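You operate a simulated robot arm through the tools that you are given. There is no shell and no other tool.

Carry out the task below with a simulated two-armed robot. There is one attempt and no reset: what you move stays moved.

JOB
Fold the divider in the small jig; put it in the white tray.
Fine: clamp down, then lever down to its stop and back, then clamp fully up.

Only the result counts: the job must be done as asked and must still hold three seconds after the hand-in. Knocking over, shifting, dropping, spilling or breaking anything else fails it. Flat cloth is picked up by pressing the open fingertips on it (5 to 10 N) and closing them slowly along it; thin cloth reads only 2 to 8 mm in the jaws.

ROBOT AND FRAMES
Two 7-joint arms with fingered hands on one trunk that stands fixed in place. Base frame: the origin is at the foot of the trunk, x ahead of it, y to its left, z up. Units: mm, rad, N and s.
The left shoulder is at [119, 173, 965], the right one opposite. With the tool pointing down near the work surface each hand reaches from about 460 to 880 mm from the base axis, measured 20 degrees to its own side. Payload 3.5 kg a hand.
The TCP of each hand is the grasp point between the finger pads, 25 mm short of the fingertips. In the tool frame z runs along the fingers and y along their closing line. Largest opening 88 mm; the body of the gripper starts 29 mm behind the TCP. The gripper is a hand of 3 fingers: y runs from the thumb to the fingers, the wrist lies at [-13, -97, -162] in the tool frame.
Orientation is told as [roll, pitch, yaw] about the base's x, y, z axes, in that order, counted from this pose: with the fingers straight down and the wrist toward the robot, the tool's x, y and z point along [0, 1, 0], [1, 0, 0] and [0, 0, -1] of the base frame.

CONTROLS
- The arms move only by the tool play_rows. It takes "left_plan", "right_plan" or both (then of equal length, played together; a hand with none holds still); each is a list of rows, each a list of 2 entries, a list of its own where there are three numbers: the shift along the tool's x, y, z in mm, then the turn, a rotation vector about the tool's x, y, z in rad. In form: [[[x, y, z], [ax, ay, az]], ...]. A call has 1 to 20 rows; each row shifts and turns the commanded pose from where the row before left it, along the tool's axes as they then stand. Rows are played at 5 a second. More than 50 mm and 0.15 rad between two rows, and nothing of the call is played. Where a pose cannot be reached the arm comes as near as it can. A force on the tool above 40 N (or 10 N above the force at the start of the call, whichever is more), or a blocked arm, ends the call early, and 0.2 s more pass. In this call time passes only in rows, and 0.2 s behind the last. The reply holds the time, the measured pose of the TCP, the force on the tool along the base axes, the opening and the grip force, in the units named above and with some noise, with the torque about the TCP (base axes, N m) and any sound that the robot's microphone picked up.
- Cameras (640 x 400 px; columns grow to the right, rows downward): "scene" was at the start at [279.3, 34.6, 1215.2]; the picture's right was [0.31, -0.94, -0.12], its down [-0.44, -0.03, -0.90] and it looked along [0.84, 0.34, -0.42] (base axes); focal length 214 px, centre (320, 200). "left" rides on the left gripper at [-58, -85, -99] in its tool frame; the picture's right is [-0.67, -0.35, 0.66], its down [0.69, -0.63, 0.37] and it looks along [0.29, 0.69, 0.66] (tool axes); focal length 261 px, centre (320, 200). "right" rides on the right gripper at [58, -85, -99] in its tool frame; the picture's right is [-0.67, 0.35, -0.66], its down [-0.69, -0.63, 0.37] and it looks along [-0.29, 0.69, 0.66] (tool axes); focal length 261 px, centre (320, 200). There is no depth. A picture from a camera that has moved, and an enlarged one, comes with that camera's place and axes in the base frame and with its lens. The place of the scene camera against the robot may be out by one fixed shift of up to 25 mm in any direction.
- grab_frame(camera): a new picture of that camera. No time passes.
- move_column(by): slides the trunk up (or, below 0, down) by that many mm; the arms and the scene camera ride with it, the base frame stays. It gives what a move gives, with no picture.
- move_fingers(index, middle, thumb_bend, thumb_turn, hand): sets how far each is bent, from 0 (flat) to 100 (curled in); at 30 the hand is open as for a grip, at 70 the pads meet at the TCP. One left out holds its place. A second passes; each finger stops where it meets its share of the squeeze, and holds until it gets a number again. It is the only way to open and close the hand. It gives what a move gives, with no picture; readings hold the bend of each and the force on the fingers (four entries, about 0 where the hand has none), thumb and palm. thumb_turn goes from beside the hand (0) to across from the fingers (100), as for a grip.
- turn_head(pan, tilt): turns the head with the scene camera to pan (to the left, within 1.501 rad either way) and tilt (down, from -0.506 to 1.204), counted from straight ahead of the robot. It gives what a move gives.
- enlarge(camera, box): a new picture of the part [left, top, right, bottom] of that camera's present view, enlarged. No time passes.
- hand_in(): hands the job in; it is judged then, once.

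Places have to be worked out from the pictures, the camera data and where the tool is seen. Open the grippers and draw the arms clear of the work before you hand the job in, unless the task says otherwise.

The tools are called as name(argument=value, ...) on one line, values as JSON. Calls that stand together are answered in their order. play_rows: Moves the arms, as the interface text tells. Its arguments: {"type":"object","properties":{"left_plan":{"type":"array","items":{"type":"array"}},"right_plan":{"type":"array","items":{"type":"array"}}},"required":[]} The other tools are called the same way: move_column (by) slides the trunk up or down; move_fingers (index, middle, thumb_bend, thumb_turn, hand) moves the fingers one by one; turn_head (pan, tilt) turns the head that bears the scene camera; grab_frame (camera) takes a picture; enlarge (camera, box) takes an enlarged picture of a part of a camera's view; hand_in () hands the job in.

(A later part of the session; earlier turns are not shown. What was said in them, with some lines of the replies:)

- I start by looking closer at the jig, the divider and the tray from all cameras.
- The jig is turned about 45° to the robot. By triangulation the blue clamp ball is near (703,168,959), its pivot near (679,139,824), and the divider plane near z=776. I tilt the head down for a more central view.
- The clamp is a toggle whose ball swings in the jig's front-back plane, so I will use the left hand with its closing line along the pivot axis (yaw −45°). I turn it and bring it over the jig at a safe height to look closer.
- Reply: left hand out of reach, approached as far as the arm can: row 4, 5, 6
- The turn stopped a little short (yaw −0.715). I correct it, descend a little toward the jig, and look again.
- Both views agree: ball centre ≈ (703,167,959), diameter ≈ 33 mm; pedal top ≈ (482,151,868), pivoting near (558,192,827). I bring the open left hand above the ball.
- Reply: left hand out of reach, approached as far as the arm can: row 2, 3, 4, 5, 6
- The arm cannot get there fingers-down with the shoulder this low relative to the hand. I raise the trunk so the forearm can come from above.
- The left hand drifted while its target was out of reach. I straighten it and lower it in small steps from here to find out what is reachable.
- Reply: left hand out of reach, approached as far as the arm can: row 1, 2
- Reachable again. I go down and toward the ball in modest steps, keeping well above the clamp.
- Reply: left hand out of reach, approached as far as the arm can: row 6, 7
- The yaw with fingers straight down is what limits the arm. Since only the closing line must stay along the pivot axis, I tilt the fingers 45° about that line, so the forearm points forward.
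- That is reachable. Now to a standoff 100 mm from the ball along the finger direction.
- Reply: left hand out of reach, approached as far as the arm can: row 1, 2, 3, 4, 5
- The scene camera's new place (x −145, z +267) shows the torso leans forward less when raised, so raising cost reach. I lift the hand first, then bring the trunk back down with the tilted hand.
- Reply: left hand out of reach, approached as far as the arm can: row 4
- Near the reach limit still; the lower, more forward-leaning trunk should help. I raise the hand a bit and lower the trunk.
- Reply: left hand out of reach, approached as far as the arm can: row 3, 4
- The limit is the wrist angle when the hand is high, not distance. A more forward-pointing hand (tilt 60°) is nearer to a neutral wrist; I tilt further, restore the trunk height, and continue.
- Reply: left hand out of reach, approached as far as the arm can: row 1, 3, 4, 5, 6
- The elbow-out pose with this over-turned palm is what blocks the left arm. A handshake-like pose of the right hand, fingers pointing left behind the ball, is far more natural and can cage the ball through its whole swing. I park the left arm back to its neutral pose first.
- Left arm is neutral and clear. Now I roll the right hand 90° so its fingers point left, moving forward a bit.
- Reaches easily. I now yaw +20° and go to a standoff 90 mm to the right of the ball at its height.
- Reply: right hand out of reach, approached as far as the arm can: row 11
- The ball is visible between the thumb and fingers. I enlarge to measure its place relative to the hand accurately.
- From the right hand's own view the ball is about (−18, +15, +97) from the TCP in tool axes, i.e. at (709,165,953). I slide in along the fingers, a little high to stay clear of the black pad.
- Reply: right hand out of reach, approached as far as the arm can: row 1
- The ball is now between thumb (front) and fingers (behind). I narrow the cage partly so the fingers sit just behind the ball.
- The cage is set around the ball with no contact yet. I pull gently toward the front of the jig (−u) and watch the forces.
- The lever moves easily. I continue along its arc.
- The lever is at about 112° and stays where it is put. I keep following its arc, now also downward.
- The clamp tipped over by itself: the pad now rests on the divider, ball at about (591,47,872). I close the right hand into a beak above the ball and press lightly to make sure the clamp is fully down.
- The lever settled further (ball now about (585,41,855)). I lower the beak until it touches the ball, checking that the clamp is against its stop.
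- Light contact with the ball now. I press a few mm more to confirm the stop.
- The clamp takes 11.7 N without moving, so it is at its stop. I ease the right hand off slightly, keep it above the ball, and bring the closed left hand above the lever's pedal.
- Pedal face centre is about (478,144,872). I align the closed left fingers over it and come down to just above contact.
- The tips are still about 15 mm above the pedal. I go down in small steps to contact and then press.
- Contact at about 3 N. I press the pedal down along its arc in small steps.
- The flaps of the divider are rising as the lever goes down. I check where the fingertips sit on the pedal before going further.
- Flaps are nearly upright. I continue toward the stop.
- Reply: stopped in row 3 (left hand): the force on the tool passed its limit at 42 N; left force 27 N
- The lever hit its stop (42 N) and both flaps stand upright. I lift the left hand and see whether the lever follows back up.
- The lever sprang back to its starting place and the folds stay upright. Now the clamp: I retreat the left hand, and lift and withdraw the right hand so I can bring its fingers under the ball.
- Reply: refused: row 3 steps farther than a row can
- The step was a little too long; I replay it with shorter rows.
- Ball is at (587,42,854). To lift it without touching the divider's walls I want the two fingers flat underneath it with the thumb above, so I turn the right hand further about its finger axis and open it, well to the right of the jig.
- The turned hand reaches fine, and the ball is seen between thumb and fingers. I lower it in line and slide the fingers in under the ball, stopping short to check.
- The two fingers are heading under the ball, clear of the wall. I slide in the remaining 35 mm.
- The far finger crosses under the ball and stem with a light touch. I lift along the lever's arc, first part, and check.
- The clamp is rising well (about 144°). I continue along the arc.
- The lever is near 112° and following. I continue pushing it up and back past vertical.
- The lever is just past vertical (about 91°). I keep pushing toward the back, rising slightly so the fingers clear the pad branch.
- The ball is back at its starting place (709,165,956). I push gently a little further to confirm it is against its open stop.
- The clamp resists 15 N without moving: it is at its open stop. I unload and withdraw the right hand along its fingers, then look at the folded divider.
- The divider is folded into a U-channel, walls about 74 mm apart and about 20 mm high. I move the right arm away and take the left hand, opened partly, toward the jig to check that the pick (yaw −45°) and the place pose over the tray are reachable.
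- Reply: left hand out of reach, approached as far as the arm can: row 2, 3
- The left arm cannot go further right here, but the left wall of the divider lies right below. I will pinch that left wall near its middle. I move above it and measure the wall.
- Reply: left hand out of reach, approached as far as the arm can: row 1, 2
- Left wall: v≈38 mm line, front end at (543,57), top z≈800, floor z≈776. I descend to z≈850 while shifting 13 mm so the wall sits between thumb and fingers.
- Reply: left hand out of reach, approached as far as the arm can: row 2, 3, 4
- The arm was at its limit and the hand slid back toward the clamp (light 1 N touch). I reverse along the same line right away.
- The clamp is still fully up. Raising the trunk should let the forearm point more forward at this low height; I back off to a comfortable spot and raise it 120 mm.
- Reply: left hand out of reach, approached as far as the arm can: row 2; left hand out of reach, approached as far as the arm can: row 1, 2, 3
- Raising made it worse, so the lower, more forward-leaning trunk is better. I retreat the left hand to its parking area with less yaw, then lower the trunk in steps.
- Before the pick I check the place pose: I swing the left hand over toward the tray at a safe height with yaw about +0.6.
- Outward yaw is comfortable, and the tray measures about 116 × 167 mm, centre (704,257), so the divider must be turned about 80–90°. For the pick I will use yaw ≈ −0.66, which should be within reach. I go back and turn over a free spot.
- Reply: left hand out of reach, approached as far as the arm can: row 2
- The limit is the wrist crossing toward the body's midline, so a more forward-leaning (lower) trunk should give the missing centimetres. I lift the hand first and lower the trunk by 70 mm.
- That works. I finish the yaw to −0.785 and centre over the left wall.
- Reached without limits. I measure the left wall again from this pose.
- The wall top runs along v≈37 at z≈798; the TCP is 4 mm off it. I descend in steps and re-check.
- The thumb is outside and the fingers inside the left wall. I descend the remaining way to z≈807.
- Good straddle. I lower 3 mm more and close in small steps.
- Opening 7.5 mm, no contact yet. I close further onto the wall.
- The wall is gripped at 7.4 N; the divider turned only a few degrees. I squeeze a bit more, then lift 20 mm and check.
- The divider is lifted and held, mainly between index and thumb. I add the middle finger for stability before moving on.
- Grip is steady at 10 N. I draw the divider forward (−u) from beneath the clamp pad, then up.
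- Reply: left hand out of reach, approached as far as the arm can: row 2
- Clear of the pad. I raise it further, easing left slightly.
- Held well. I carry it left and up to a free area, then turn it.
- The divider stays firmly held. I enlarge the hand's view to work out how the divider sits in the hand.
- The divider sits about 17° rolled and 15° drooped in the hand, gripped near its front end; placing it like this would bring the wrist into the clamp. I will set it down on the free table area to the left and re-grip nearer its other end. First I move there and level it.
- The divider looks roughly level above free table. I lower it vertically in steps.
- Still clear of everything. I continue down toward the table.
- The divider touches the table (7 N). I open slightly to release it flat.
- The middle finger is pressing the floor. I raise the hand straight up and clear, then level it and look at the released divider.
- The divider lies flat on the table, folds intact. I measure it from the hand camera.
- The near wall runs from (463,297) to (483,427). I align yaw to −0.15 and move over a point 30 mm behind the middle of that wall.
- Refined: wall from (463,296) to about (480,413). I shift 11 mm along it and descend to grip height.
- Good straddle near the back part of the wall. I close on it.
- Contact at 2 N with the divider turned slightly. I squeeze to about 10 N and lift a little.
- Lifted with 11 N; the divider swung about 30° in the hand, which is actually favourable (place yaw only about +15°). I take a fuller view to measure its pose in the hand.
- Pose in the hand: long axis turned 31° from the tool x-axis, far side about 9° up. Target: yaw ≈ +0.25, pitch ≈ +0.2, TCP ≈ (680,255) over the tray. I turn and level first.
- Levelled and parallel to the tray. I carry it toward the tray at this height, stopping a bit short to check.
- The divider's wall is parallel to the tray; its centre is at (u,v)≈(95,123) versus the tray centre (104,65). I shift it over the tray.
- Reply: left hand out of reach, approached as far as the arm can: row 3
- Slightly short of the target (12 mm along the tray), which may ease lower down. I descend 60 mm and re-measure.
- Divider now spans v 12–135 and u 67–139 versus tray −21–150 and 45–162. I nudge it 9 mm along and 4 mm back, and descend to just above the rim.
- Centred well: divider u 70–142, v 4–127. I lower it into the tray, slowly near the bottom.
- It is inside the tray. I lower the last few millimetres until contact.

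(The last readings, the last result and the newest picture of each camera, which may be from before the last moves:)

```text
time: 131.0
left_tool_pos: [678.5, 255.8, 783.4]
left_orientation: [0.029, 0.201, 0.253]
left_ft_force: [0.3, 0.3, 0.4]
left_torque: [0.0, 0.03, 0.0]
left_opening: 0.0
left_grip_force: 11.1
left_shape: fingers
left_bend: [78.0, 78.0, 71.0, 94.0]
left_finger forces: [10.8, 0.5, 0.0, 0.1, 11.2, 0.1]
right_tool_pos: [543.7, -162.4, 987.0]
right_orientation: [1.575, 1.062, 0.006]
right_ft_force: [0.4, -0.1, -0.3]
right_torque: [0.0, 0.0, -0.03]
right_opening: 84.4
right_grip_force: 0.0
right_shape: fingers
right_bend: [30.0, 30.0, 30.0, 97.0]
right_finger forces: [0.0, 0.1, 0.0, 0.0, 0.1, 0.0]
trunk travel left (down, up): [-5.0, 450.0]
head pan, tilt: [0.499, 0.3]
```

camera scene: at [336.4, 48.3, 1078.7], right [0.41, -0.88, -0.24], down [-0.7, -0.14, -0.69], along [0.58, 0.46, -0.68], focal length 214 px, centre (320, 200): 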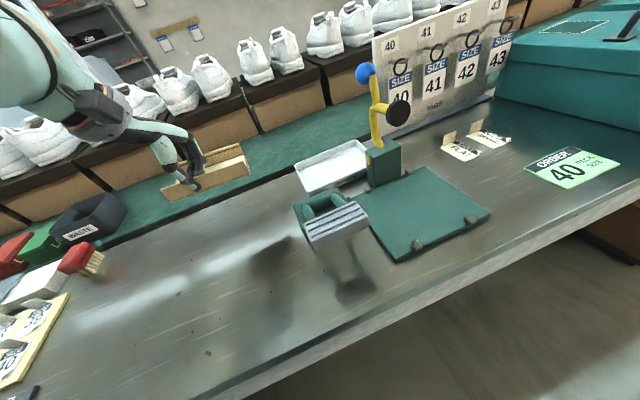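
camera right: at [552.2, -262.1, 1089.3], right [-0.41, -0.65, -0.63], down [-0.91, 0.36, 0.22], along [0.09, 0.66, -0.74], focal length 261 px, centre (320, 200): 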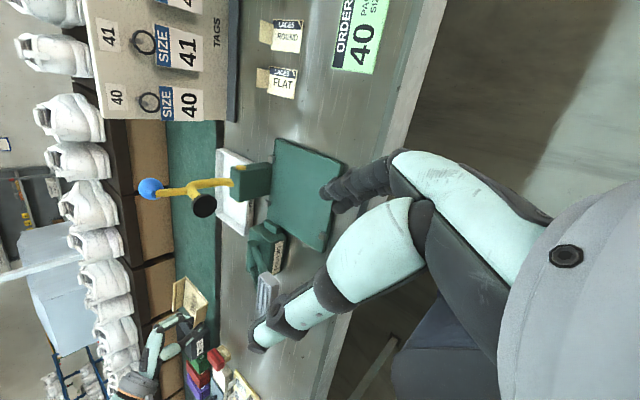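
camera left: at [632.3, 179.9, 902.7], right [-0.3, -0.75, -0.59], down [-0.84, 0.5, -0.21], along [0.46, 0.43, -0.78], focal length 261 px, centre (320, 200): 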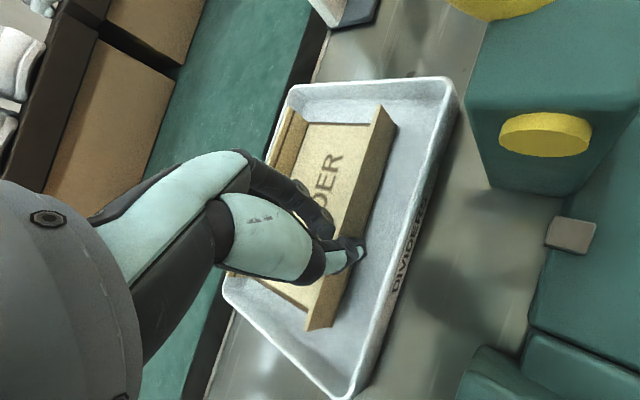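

play_rows(left_plan=[[[-0.1, 0.6, 2.9], [0, 0, 0]]])

enlarge(camera="left", box=[220, 70, 470, 400])

enlarge(camera="scene", box=[280, 120, 380, 200])

```text
time: 131.4
left_tool_pos: [677.9, 254.1, 783.5]
left_orientation: [0.028, 0.2, 0.253]
left_ft_force: [1.7, 1.3, 9.9]
left_torque: [-0.05, -0.01, -0.01]
left_opening: 0.0
left_grip_force: 14.5
left_shape: fingers
left_bend: [78.0, 78.0, 71.0, 94.0]
left_finger forces: [15.9, 0.2, 0.0, 0.0, 13.1, 0.0]
right_tool_pos: [543.4, -163.3, 988.2]
right_orientation: [1.576, 1.059, 0.004]
right_ft_force: [-0.4, -0.3, -1.1]
right_torque: [-0.02, 0.01, -0.01]
right_opening: 84.5
right_grip_force: 0.1
right_shape: fingers
right_bend: [30.0, 30.0, 30.0, 97.0]
right_finger forces: [0.1, 0.0, 0.1, 0.1, 0.0, 0.0]
trunk travel left (down, up): [-5.0, 450.0]
head pan, tilt: [0.499, 0.3]
```

```text
1.21 times, centred on (345, 235) of left
camera zoom: at [631.4, 179.2, 896.5], right [-0.3, -0.75, -0.59], down [-0.84, 0.5, -0.22], along [0.46, 0.43, -0.78], focal length 316 px, centre (290, 158)
```

zoom: 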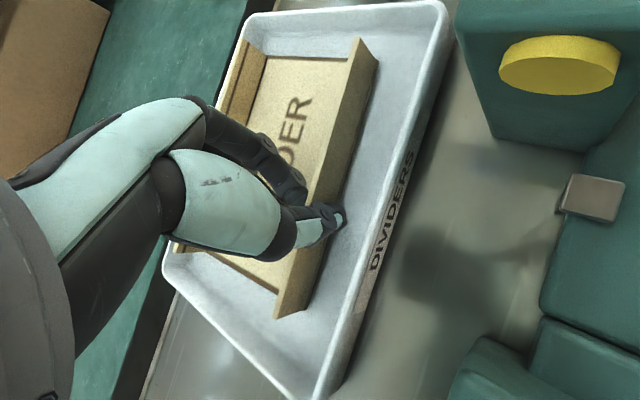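

```text
5.00 times, centred on (330, 160) of scene
camera zoom: at [335.2, 48.0, 1079.6], right [0.41, -0.88, -0.24], down [-0.7, -0.14, -0.7], along [0.58, 0.46, -0.68], focal length 1072 px, centre (270, 400)
```

zoom: 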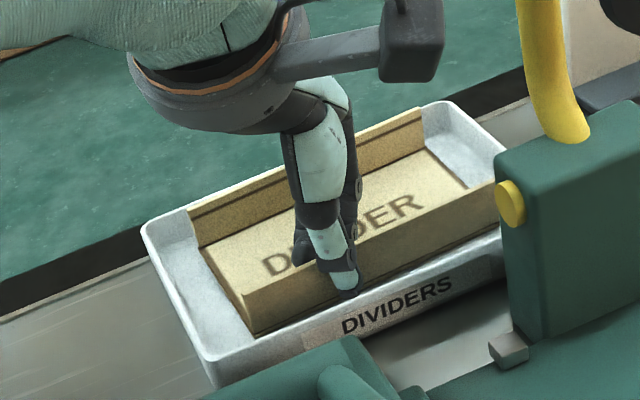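

The divider rests on the tray floor (10 N). I ease up 2 mm and open gently, mostly with the inside fingers.

play_rows(left_plan=[[[0.1, -0.4, -2], [0, 0, 0]]])

move_fingers(hand="left", index=72, middle=70, thumb_bend=69)

move_fingers(hand="left", index=64, middle=62, thumb_bend=66)

enlarge(camera="left", box=[220, 70, 470, 400])

enlarge(camera="scene", box=[280, 120, 380, 200])

```text
time: 131.8
left_tool_pos: [679.1, 254.5, 783.3]
left_orientation: [0.028, 0.2, 0.252]
left_ft_force: [0.7, 0.9, 4.3]
left_torque: [-0.03, 0.06, -0.02]
left_opening: 0.2
left_grip_force: 12.8
left_shape: fingers
left_bend: [78.0, 78.0, 71.0, 94.0]
left_finger forces: [13.0, 0.4, 0.0, 0.0, 12.5, 0.0]
right_tool_pos: [543.4, -162.7, 987.5]
right_orientation: [1.577, 1.061, 0.005]
right_ft_force: [0.0, 0.0, 0.3]
right_torque: [0.01, 0.01, -0.07]
right_opening: 84.7
right_grip_force: 0.0
right_shape: fingers
right_bend: [30.0, 30.0, 30.0, 97.0]
right_finger forces: [0.0, 0.0, 0.0, 0.0, 0.0, 0.1]
trunk travel left (down, up): [-5.0, 450.0]
head pan, tilt: [0.499, 0.3]
```

```text
time: 132.8
left_tool_pos: [677.7, 254.8, 783.5]
left_orientation: [0.029, 0.2, 0.254]
left_ft_force: [-0.2, 0.1, 1.7]
left_torque: [0.0, 0.02, -0.01]
left_opening: 0.1
left_grip_force: 1.5
left_shape: fingers
left_bend: [72.0, 70.0, 67.0, 97.0]
left_finger forces: [1.4, 0.0, 0.0, 0.0, 1.8, 0.1]
right_tool_pos: [542.6, -161.8, 987.5]
right_orientation: [1.576, 1.062, 0.006]
right_ft_force: [0.5, -0.1, 0.3]
right_torque: [0.01, -0.02, 0.01]
right_opening: 84.6
right_grip_force: 0.0
right_shape: fingers
right_bend: [30.0, 30.0, 30.0, 97.0]
right_finger forces: [0.0, 0.0, 0.0, 0.0, 0.0, 0.0]
trunk travel left (down, up): [-5.0, 450.0]
head pan, tilt: [0.499, 0.3]
```

```text
time: 133.8
left_tool_pos: [677.4, 253.3, 784.0]
left_orientation: [0.03, 0.198, 0.253]
left_ft_force: [0.5, -0.4, 11.8]
left_torque: [-0.05, -0.07, -0.01]
left_opening: 4.7
left_grip_force: 5.3
left_shape: fingers
left_bend: [68.0, 64.0, 66.0, 97.0]
left_finger forces: [7.4, 3.4, 0.0, 0.0, 0.0, 0.0]
right_tool_pos: [542.1, -162.3, 988.3]
right_orientation: [1.576, 1.059, 0.005]
right_ft_force: [-0.8, -0.3, -0.3]
right_torque: [0.03, 0.01, 0.01]
right_opening: 84.6
right_grip_force: 0.0
right_shape: fingers
right_bend: [30.0, 30.0, 30.0, 97.0]
right_finger forces: [0.0, 0.0, 0.0, 0.0, 0.0, 0.0]
trunk travel left (down, up): [-5.0, 450.0]
head pan, tilt: [0.499, 0.3]
```

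```text
1.21 times, centred on (345, 235) of left
camera zoom: at [631.2, 178.8, 898.3], right [-0.3, -0.75, -0.59], down [-0.84, 0.5, -0.21], along [0.46, 0.43, -0.78], focal length 316 px, centre (290, 158)
```

zoom: 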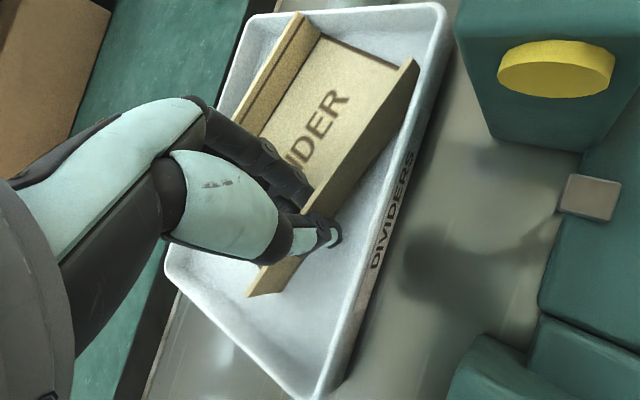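

```text
5.00 times, centred on (330, 160) of scene
camera zoom: at [334.9, 47.7, 1079.5], right [0.41, -0.88, -0.24], down [-0.7, -0.14, -0.7], along [0.58, 0.46, -0.68], focal length 1072 px, centre (270, 400)
```

zoom: 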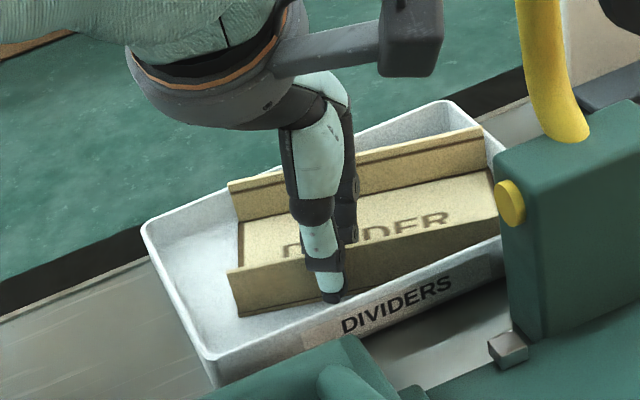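

The opening fingers press on the floor and shifted the divider a bit toward the tray's right end, still inside. I lift the hand straight up in small steps to free it.

play_rows(left_plan=[[[0.1, -0.6, -2.9], [0, 0, 0]], [[0.1, -0.8, -3.9], [0, 0, 0]]])

enlarge(camera="left", box=[220, 70, 470, 400])

enlarge(camera="scene", box=[280, 120, 380, 200])

```text
time: 134.4
left_tool_pos: [677.9, 255.3, 788.6]
left_orientation: [0.032, 0.203, 0.252]
left_ft_force: [-0.1, -0.3, 0.3]
left_torque: [0.0, 0.01, 0.01]
left_opening: 8.9
left_grip_force: 0.0
left_shape: fingers
left_bend: [64.0, 62.0, 66.0, 97.0]
left_finger forces: [0.0, 0.0, 0.0, 0.1, 0.0, 0.1]
right_tool_pos: [543.9, -163.1, 985.8]
right_orientation: [1.575, 1.061, 0.005]
right_ft_force: [-0.3, 0.6, -0.9]
right_torque: [-0.02, 0.01, 0.02]
right_opening: 84.3
right_grip_force: 0.2
right_shape: fingers
right_bend: [30.0, 30.0, 30.0, 97.0]
right_finger forces: [0.0, 0.0, 0.0, 0.0, 0.0, 0.0]
trunk travel left (down, up): [-5.0, 450.0]
head pan, tilt: [0.499, 0.3]
```

```text
1.21 times, centred on (345, 235) of left
camera zoom: at [632.5, 179.5, 902.5], right [-0.3, -0.75, -0.59], down [-0.84, 0.5, -0.21], along [0.45, 0.43, -0.78], focal length 316 px, centre (290, 158)
```

zoom: 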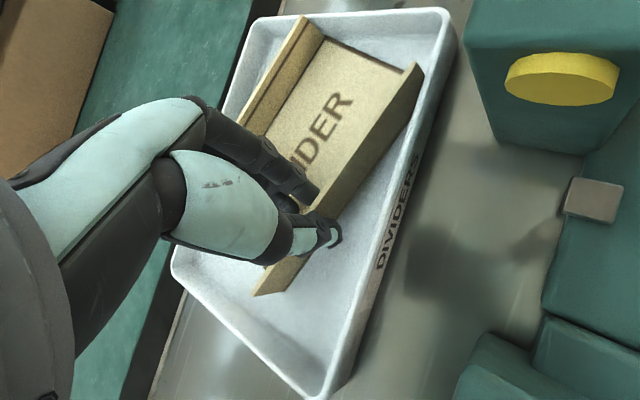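

```text
5.00 times, centred on (330, 160) of scene
camera zoom: at [336.6, 48.3, 1078.5], right [0.41, -0.88, -0.24], down [-0.71, -0.14, -0.69], along [0.58, 0.46, -0.68], focal length 1072 px, centre (270, 400)
```

zoom: 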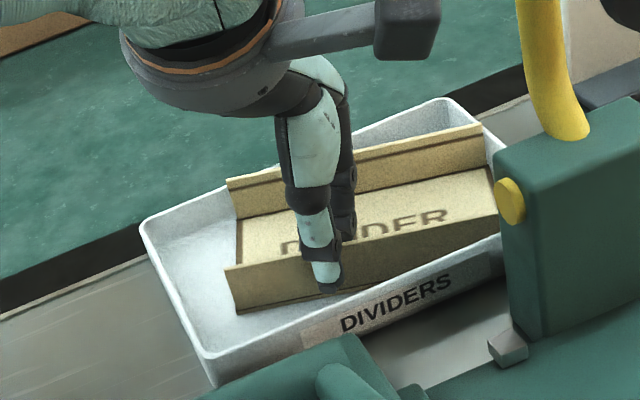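

Forces are zero and the divider lies flat in the tray. I open a little more and rise vertically.

move_fingers(hand="left", index=56, middle=56, thumb_bend=63)

play_rows(left_plan=[[[0.2, -1, -4.9], [0, 0, 0]], [[0.3, -2, -9.8], [0, 0, 0]], [[0.3, -2, -9.8], [0, 0, 0]], [[0.6, -4, -19.6], [0, 0, 0]], [[0.6, -4, -19.6], [0, 0, 0]]])

grab_frame(camera="left")

enlarge(camera="scene", box=[260, 90, 400, 210])

enlarge(camera="right", box=[140, 120, 320, 280])

```text
time: 135.4
left_tool_pos: [678.6, 254.6, 790.4]
left_orientation: [0.03, 0.203, 0.253]
left_ft_force: [-0.7, 1.1, 0.1]
left_torque: [0.02, -0.02, -0.06]
left_opening: 20.1
left_grip_force: 0.1
left_shape: fingers
left_bend: [56.0, 56.0, 63.0, 97.0]
left_finger forces: [0.2, 0.1, 0.1, 0.0, 0.0, 0.0]
right_tool_pos: [544.0, -163.1, 987.0]
right_orientation: [1.576, 1.062, 0.006]
right_ft_force: [1.0, 1.2, 0.0]
right_torque: [-0.04, 0.0, -0.01]
right_opening: 84.7
right_grip_force: 0.0
right_shape: fingers
right_bend: [30.0, 30.0, 30.0, 97.0]
right_finger forces: [0.0, 0.0, 0.0, 0.0, 0.0, 0.0]
trunk travel left (down, up): [-5.0, 450.0]
head pan, tilt: [0.499, 0.3]
```

```text
time: 136.6
left_tool_pos: [677.7, 255.7, 854.4]
left_orientation: [0.031, 0.202, 0.252]
left_ft_force: [0.3, -0.3, 0.4]
left_torque: [-0.03, 0.01, 0.01]
left_opening: 20.5
left_grip_force: 0.1
left_shape: fingers
left_bend: [56.0, 56.0, 63.0, 97.0]
left_finger forces: [0.0, 0.0, 0.0, 0.0, 0.0, 0.0]
right_tool_pos: [543.6, -163.7, 987.9]
right_orientation: [1.575, 1.062, 0.006]
right_ft_force: [-0.1, 0.2, 0.3]
right_torque: [0.03, 0.03, 0.0]
right_opening: 84.4
right_grip_force: 0.0
right_shape: fingers
right_bend: [30.0, 30.0, 30.0, 97.0]
right_finger forces: [0.1, 0.0, 0.1, 0.0, 0.1, 0.0]
trunk travel left (down, up): [-5.0, 450.0]
head pan, tilt: [0.499, 0.3]
```

```text
taken
camera left: at [631.3, 180.7, 968.0], right [-0.3, -0.75, -0.59], down [-0.84, 0.5, -0.21], along [0.46, 0.43, -0.78], focal length 261 px, centre (320, 200)
```

left: 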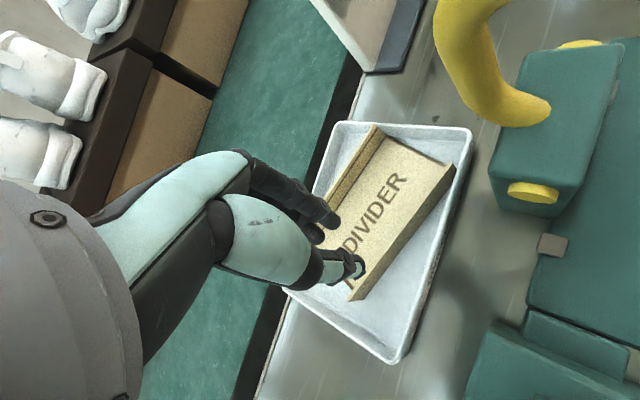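

```text
3.33 times, centred on (330, 150) of scene
camera zoom: at [336.3, 48.2, 1078.8], right [0.41, -0.88, -0.24], down [-0.7, -0.14, -0.7], along [0.58, 0.46, -0.68], focal length 715 px, centre (287, 367)
```

zoom: 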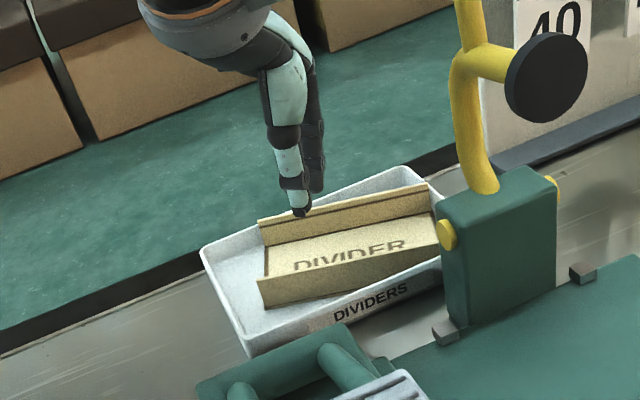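

```text
2.50 times, centred on (230, 200) of right
camera zoom: at [552.4, -261.9, 1089.1], right [-0.41, -0.65, -0.63], down [-0.91, 0.36, 0.22], along [0.09, 0.66, -0.74], focal length 652 px, centre (545, 200)
```

zoom: 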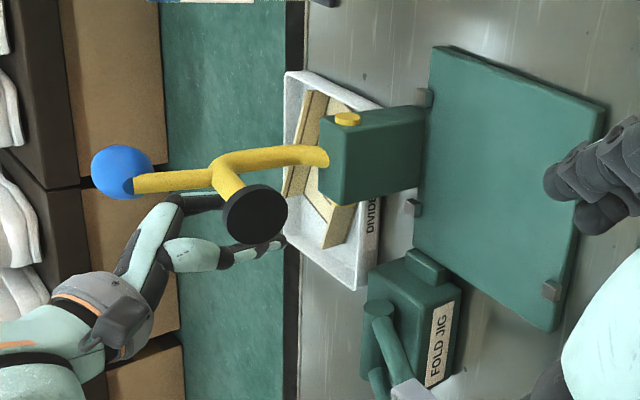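

The divider is in the tray with its right end near the tray's right wall. I back the left hand away and take a close look.

play_rows(left_plan=[[[5, -10, -30], [-0.05, 0, 0]], [[10, -20, -30], [-0.05, 0, 0]], [[20, -30, -20], [-0.05, -0.015, 0]], [[20, -35, 0], [-0.05, -0.015, 0]]])

enlarge(camera="left", box=[320, 60, 520, 260])

enlarge(camera="scene", box=[270, 100, 390, 200])

grab_frame(camera="scene")

```text
time: 137.6
left_tool_pos: [583.9, 286.2, 942.7]
left_orientation: [-0.001, 0.003, 0.25]
left_ft_force: [0.3, -0.7, -0.3]
left_torque: [0.01, 0.01, 0.01]
left_opening: 20.3
left_grip_force: 0.0
left_shape: fingers
left_bend: [56.0, 56.0, 63.0, 97.0]
left_finger forces: [0.0, 0.1, 0.0, 0.0, 0.1, 0.0]
right_tool_pos: [544.0, -162.0, 988.2]
right_orientation: [1.574, 1.063, 0.004]
right_ft_force: [0.2, -0.4, -0.9]
right_torque: [0.01, -0.05, 0.02]
right_opening: 84.6
right_grip_force: 0.0
right_shape: fingers
right_bend: [30.0, 30.0, 30.0, 97.0]
right_finger forces: [0.1, 0.0, 0.1, 0.0, 0.0, 0.1]
trunk travel left (down, up): [-5.0, 450.0]
head pan, tilt: [0.499, 0.3]
```

```text
2.00 times, centred on (420, 160) of left
camera zoom: at [515.6, 209.5, 1043.9], right [-0.17, -0.74, -0.65], down [-0.78, 0.51, -0.37], along [0.6, 0.45, -0.66], focal length 521 px, centre (120, 280)
```

zoom: 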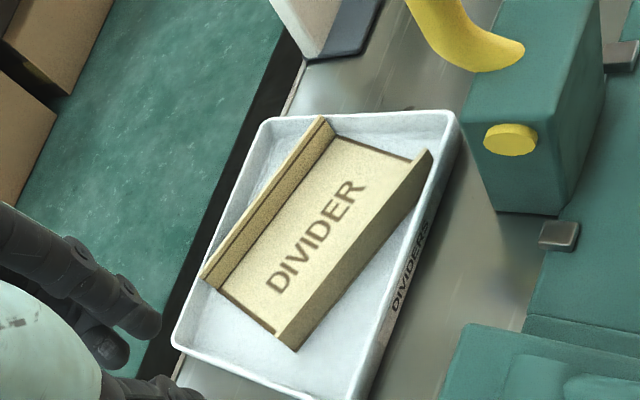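

```text
4.00 times, centred on (330, 150) of scene
camera zoom: at [335.6, 48.8, 1079.1], right [0.41, -0.88, -0.24], down [-0.7, -0.14, -0.7], along [0.58, 0.46, -0.68], focal length 858 px, centre (280, 400)
```

zoom: 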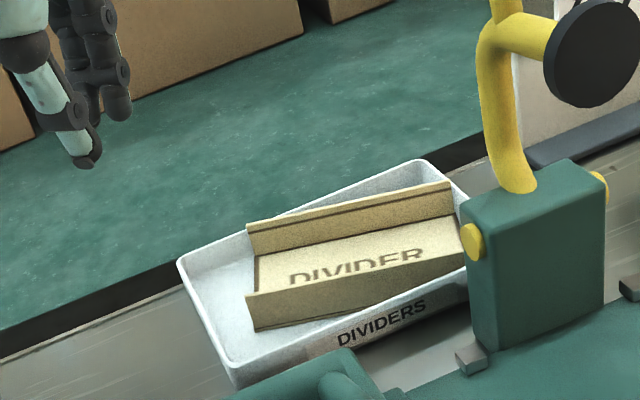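

```text
taken
camera scene: at [335.6, 48.8, 1079.1], right [0.41, -0.88, -0.24], down [-0.7, -0.14, -0.7], along [0.58, 0.46, -0.68], focal length 214 px, centre (320, 200)
```

scene: 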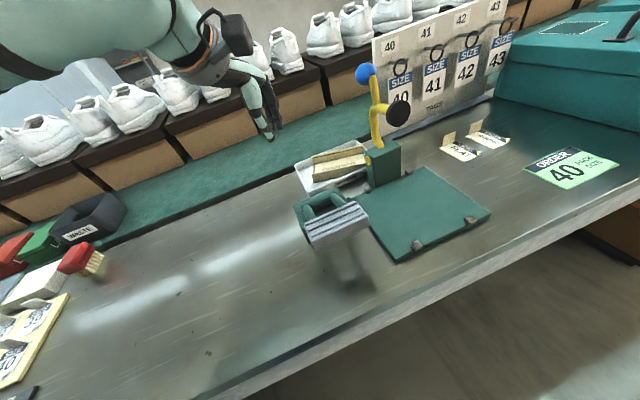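

enlarge(camera="left", box=[380, 90, 500, 190])

enlarge(camera="scene", box=[310, 125, 380, 185])

enlarge(camera="right", box=[190, 130, 290, 230])

```text
4.00 times, centred on (440, 140) of left
camera zoom: at [515.6, 209.5, 1043.9], right [-0.17, -0.74, -0.65], down [-0.78, 0.51, -0.37], along [0.6, 0.45, -0.66], focal length 1043 px, centre (-160, 440)
```

zoom: 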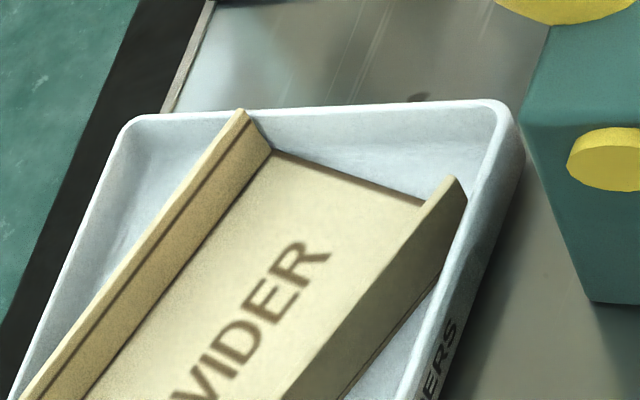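

```text
6.67 times, centred on (345, 155) of scene
camera zoom: at [335.6, 48.8, 1079.1], right [0.41, -0.88, -0.24], down [-0.7, -0.14, -0.7], along [0.58, 0.46, -0.68], focal length 1430 px, centre (153, 500)
```

zoom: 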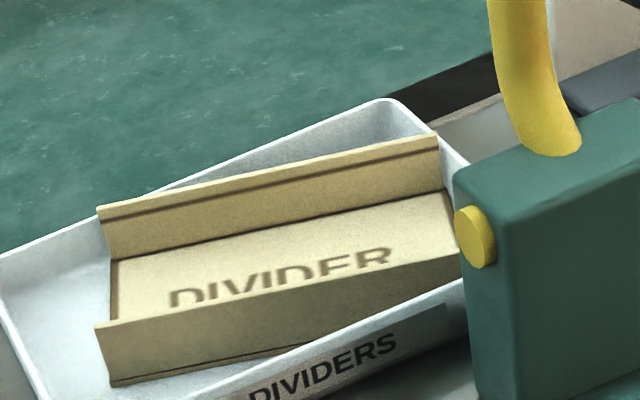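

```text
4.00 times, centred on (240, 180) of right
camera zoom: at [551.5, -261.4, 1089.9], right [-0.41, -0.66, -0.63], down [-0.91, 0.36, 0.21], along [0.09, 0.66, -0.74], focal length 1043 px, centre (640, 280)
```

zoom: 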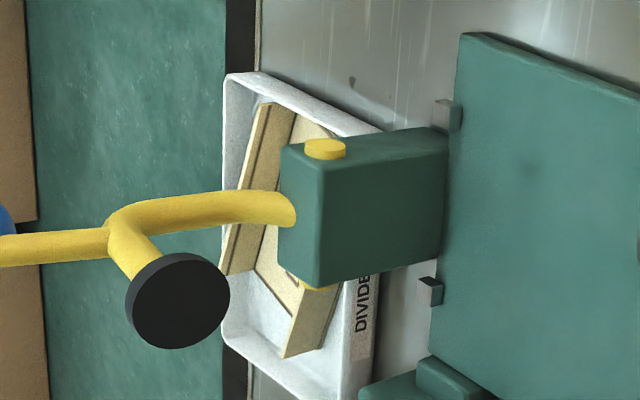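

The divider lies flat and fully inside the tray rim; clamp up, lever at rest. I open the left hand and draw both arms clear.

move_fingers(hand="left", index=30, middle=30, thumb_bend=30)

play_rows(left_plan=[[[5, -35, -20], [0, 0, 0]], [[10, -35, -20], [0, 0, 0]], [[15, -35, -15], [0, 0, 0]], [[15, -30, 0], [0, 0, 0]], [[10, -20, 0], [0, 0, 0]]], right_plan=[[[0, -15, -25], [0, 0, 0]], [[0, -15, -25], [0, 0, 0]], [[0, -10, -10], [0, 0, 0]], [[0, 0, 0], [0, 0, 0]], [[0, 0, 0], [0, 0, 0]]])

grab_frame(camera="scene")

enlarge(camera="scene", box=[270, 50, 430, 210])

grab_frame(camera="left")

```text
time: 138.6
left_tool_pos: [584.7, 286.3, 942.7]
left_orientation: [-0.002, 0.002, 0.248]
left_ft_force: [0.2, 0.1, 0.6]
left_torque: [0.0, 0.01, -0.01]
left_opening: 84.6
left_grip_force: 0.0
left_shape: fingers
left_bend: [30.0, 30.0, 30.0, 97.0]
left_finger forces: [0.0, 0.0, 0.0, 0.0, 0.1, 0.0]
right_tool_pos: [543.0, -162.1, 986.8]
right_orientation: [1.575, 1.062, 0.006]
right_ft_force: [-0.2, 0.4, -0.9]
right_torque: [-0.01, 0.0, -0.01]
right_opening: 84.7
right_grip_force: 0.1
right_shape: fingers
right_bend: [30.0, 30.0, 30.0, 97.0]
right_finger forces: [0.1, 0.1, 0.0, 0.0, 0.0, 0.0]
trunk travel left (down, up): [-5.0, 450.0]
head pan, tilt: [0.499, 0.3]
```

```text
time: 139.8
left_tool_pos: [421.5, 300.6, 999.1]
left_orientation: [-0.002, 0.002, 0.248]
left_ft_force: [1.1, 0.2, -0.3]
left_torque: [-0.04, -0.02, 0.02]
left_opening: 84.6
left_grip_force: 0.1
left_shape: fingers
left_bend: [30.0, 30.0, 30.0, 97.0]
left_finger forces: [0.1, 0.0, 0.1, 0.0, 0.0, 0.0]
right_tool_pos: [524.0, -223.2, 1022.8]
right_orientation: [1.574, 1.061, 0.004]
right_ft_force: [-0.2, 0.5, -0.3]
right_torque: [0.01, -0.01, 0.03]
right_opening: 84.4
right_grip_force: 0.0
right_shape: fingers
right_bend: [30.0, 30.0, 30.0, 97.0]
right_finger forces: [0.0, 0.1, 0.0, 0.0, 0.0, 0.0]
trunk travel left (down, up): [-5.0, 450.0]
head pan, tilt: [0.499, 0.3]
```

```text
taken
camera scene: at [335.7, 48.1, 1079.1], right [0.41, -0.88, -0.24], down [-0.7, -0.14, -0.7], along [0.58, 0.46, -0.68], focal length 214 px, centre (320, 200)
```

scene: 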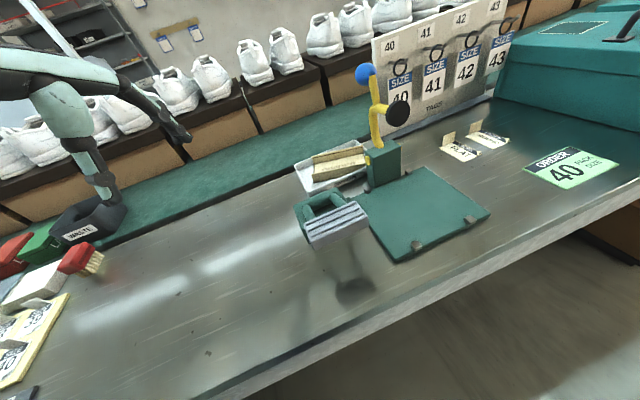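

```text
2.50 times, centred on (350, 130) of scene
camera zoom: at [335.7, 48.1, 1079.1], right [0.41, -0.88, -0.24], down [-0.7, -0.14, -0.7], along [0.58, 0.46, -0.68], focal length 536 px, centre (245, 375)
```

zoom: 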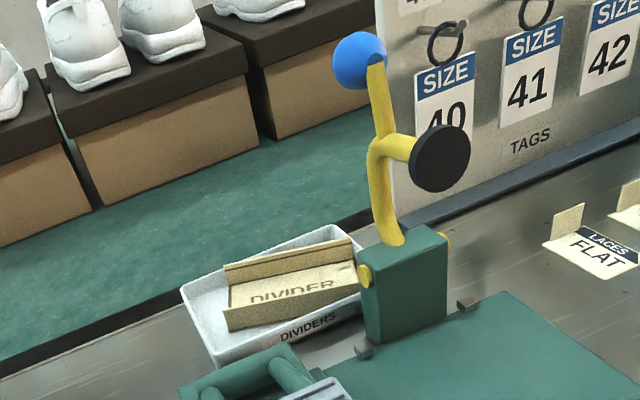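

```text
taken
camera left: at [353.8, 223.1, 1099.2], right [-0.17, -0.74, -0.65], down [-0.78, 0.51, -0.37], along [0.6, 0.45, -0.66], focal length 261 px, centre (320, 200)
```

left: 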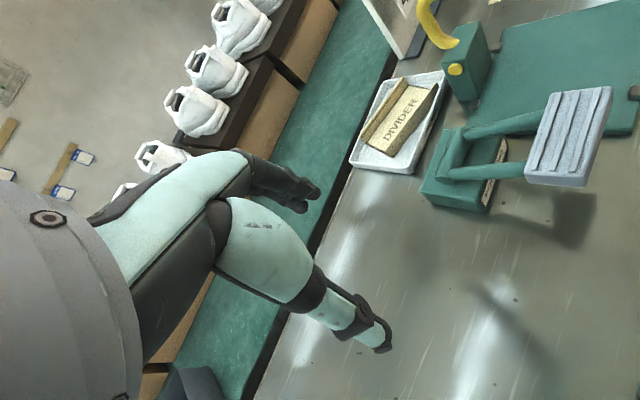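

The folded divider lies in the white tray. The clamp is fully up, the lever is back at rest, both hands are open and clear, and nothing else looks displaced. I hand the job in.

hand_in()

```text
The job is handed in.
```

The divider is folded and lying flat in the white tray, and the job is handed in; no verdict has come back yet.

- **Folding:** I put the clamp down to its stop and pressed the lever to its stop. The lever sprang back by itself, and I then pushed the clamp fully up to its open stop. Both flaps stayed upright.
- **Regrip:** I set the divider down once on the free table area to the left and gripped it again nearer its other end. With the first grip, the wrist would have hit the clamp at the tray.
- **In the tray:** It is fully inside the rim but turned about 15° from square, because the fingers shifted it as they opened. Its right end is close to the tray's right wall.
- **Light touch:** While I was looking for a reachable grip, the left hand touched the jig near the clamp with about 1 N. The clamp stayed fully up, and nothing else looked moved in the last pictures.

Both hands are open and clear of the work.
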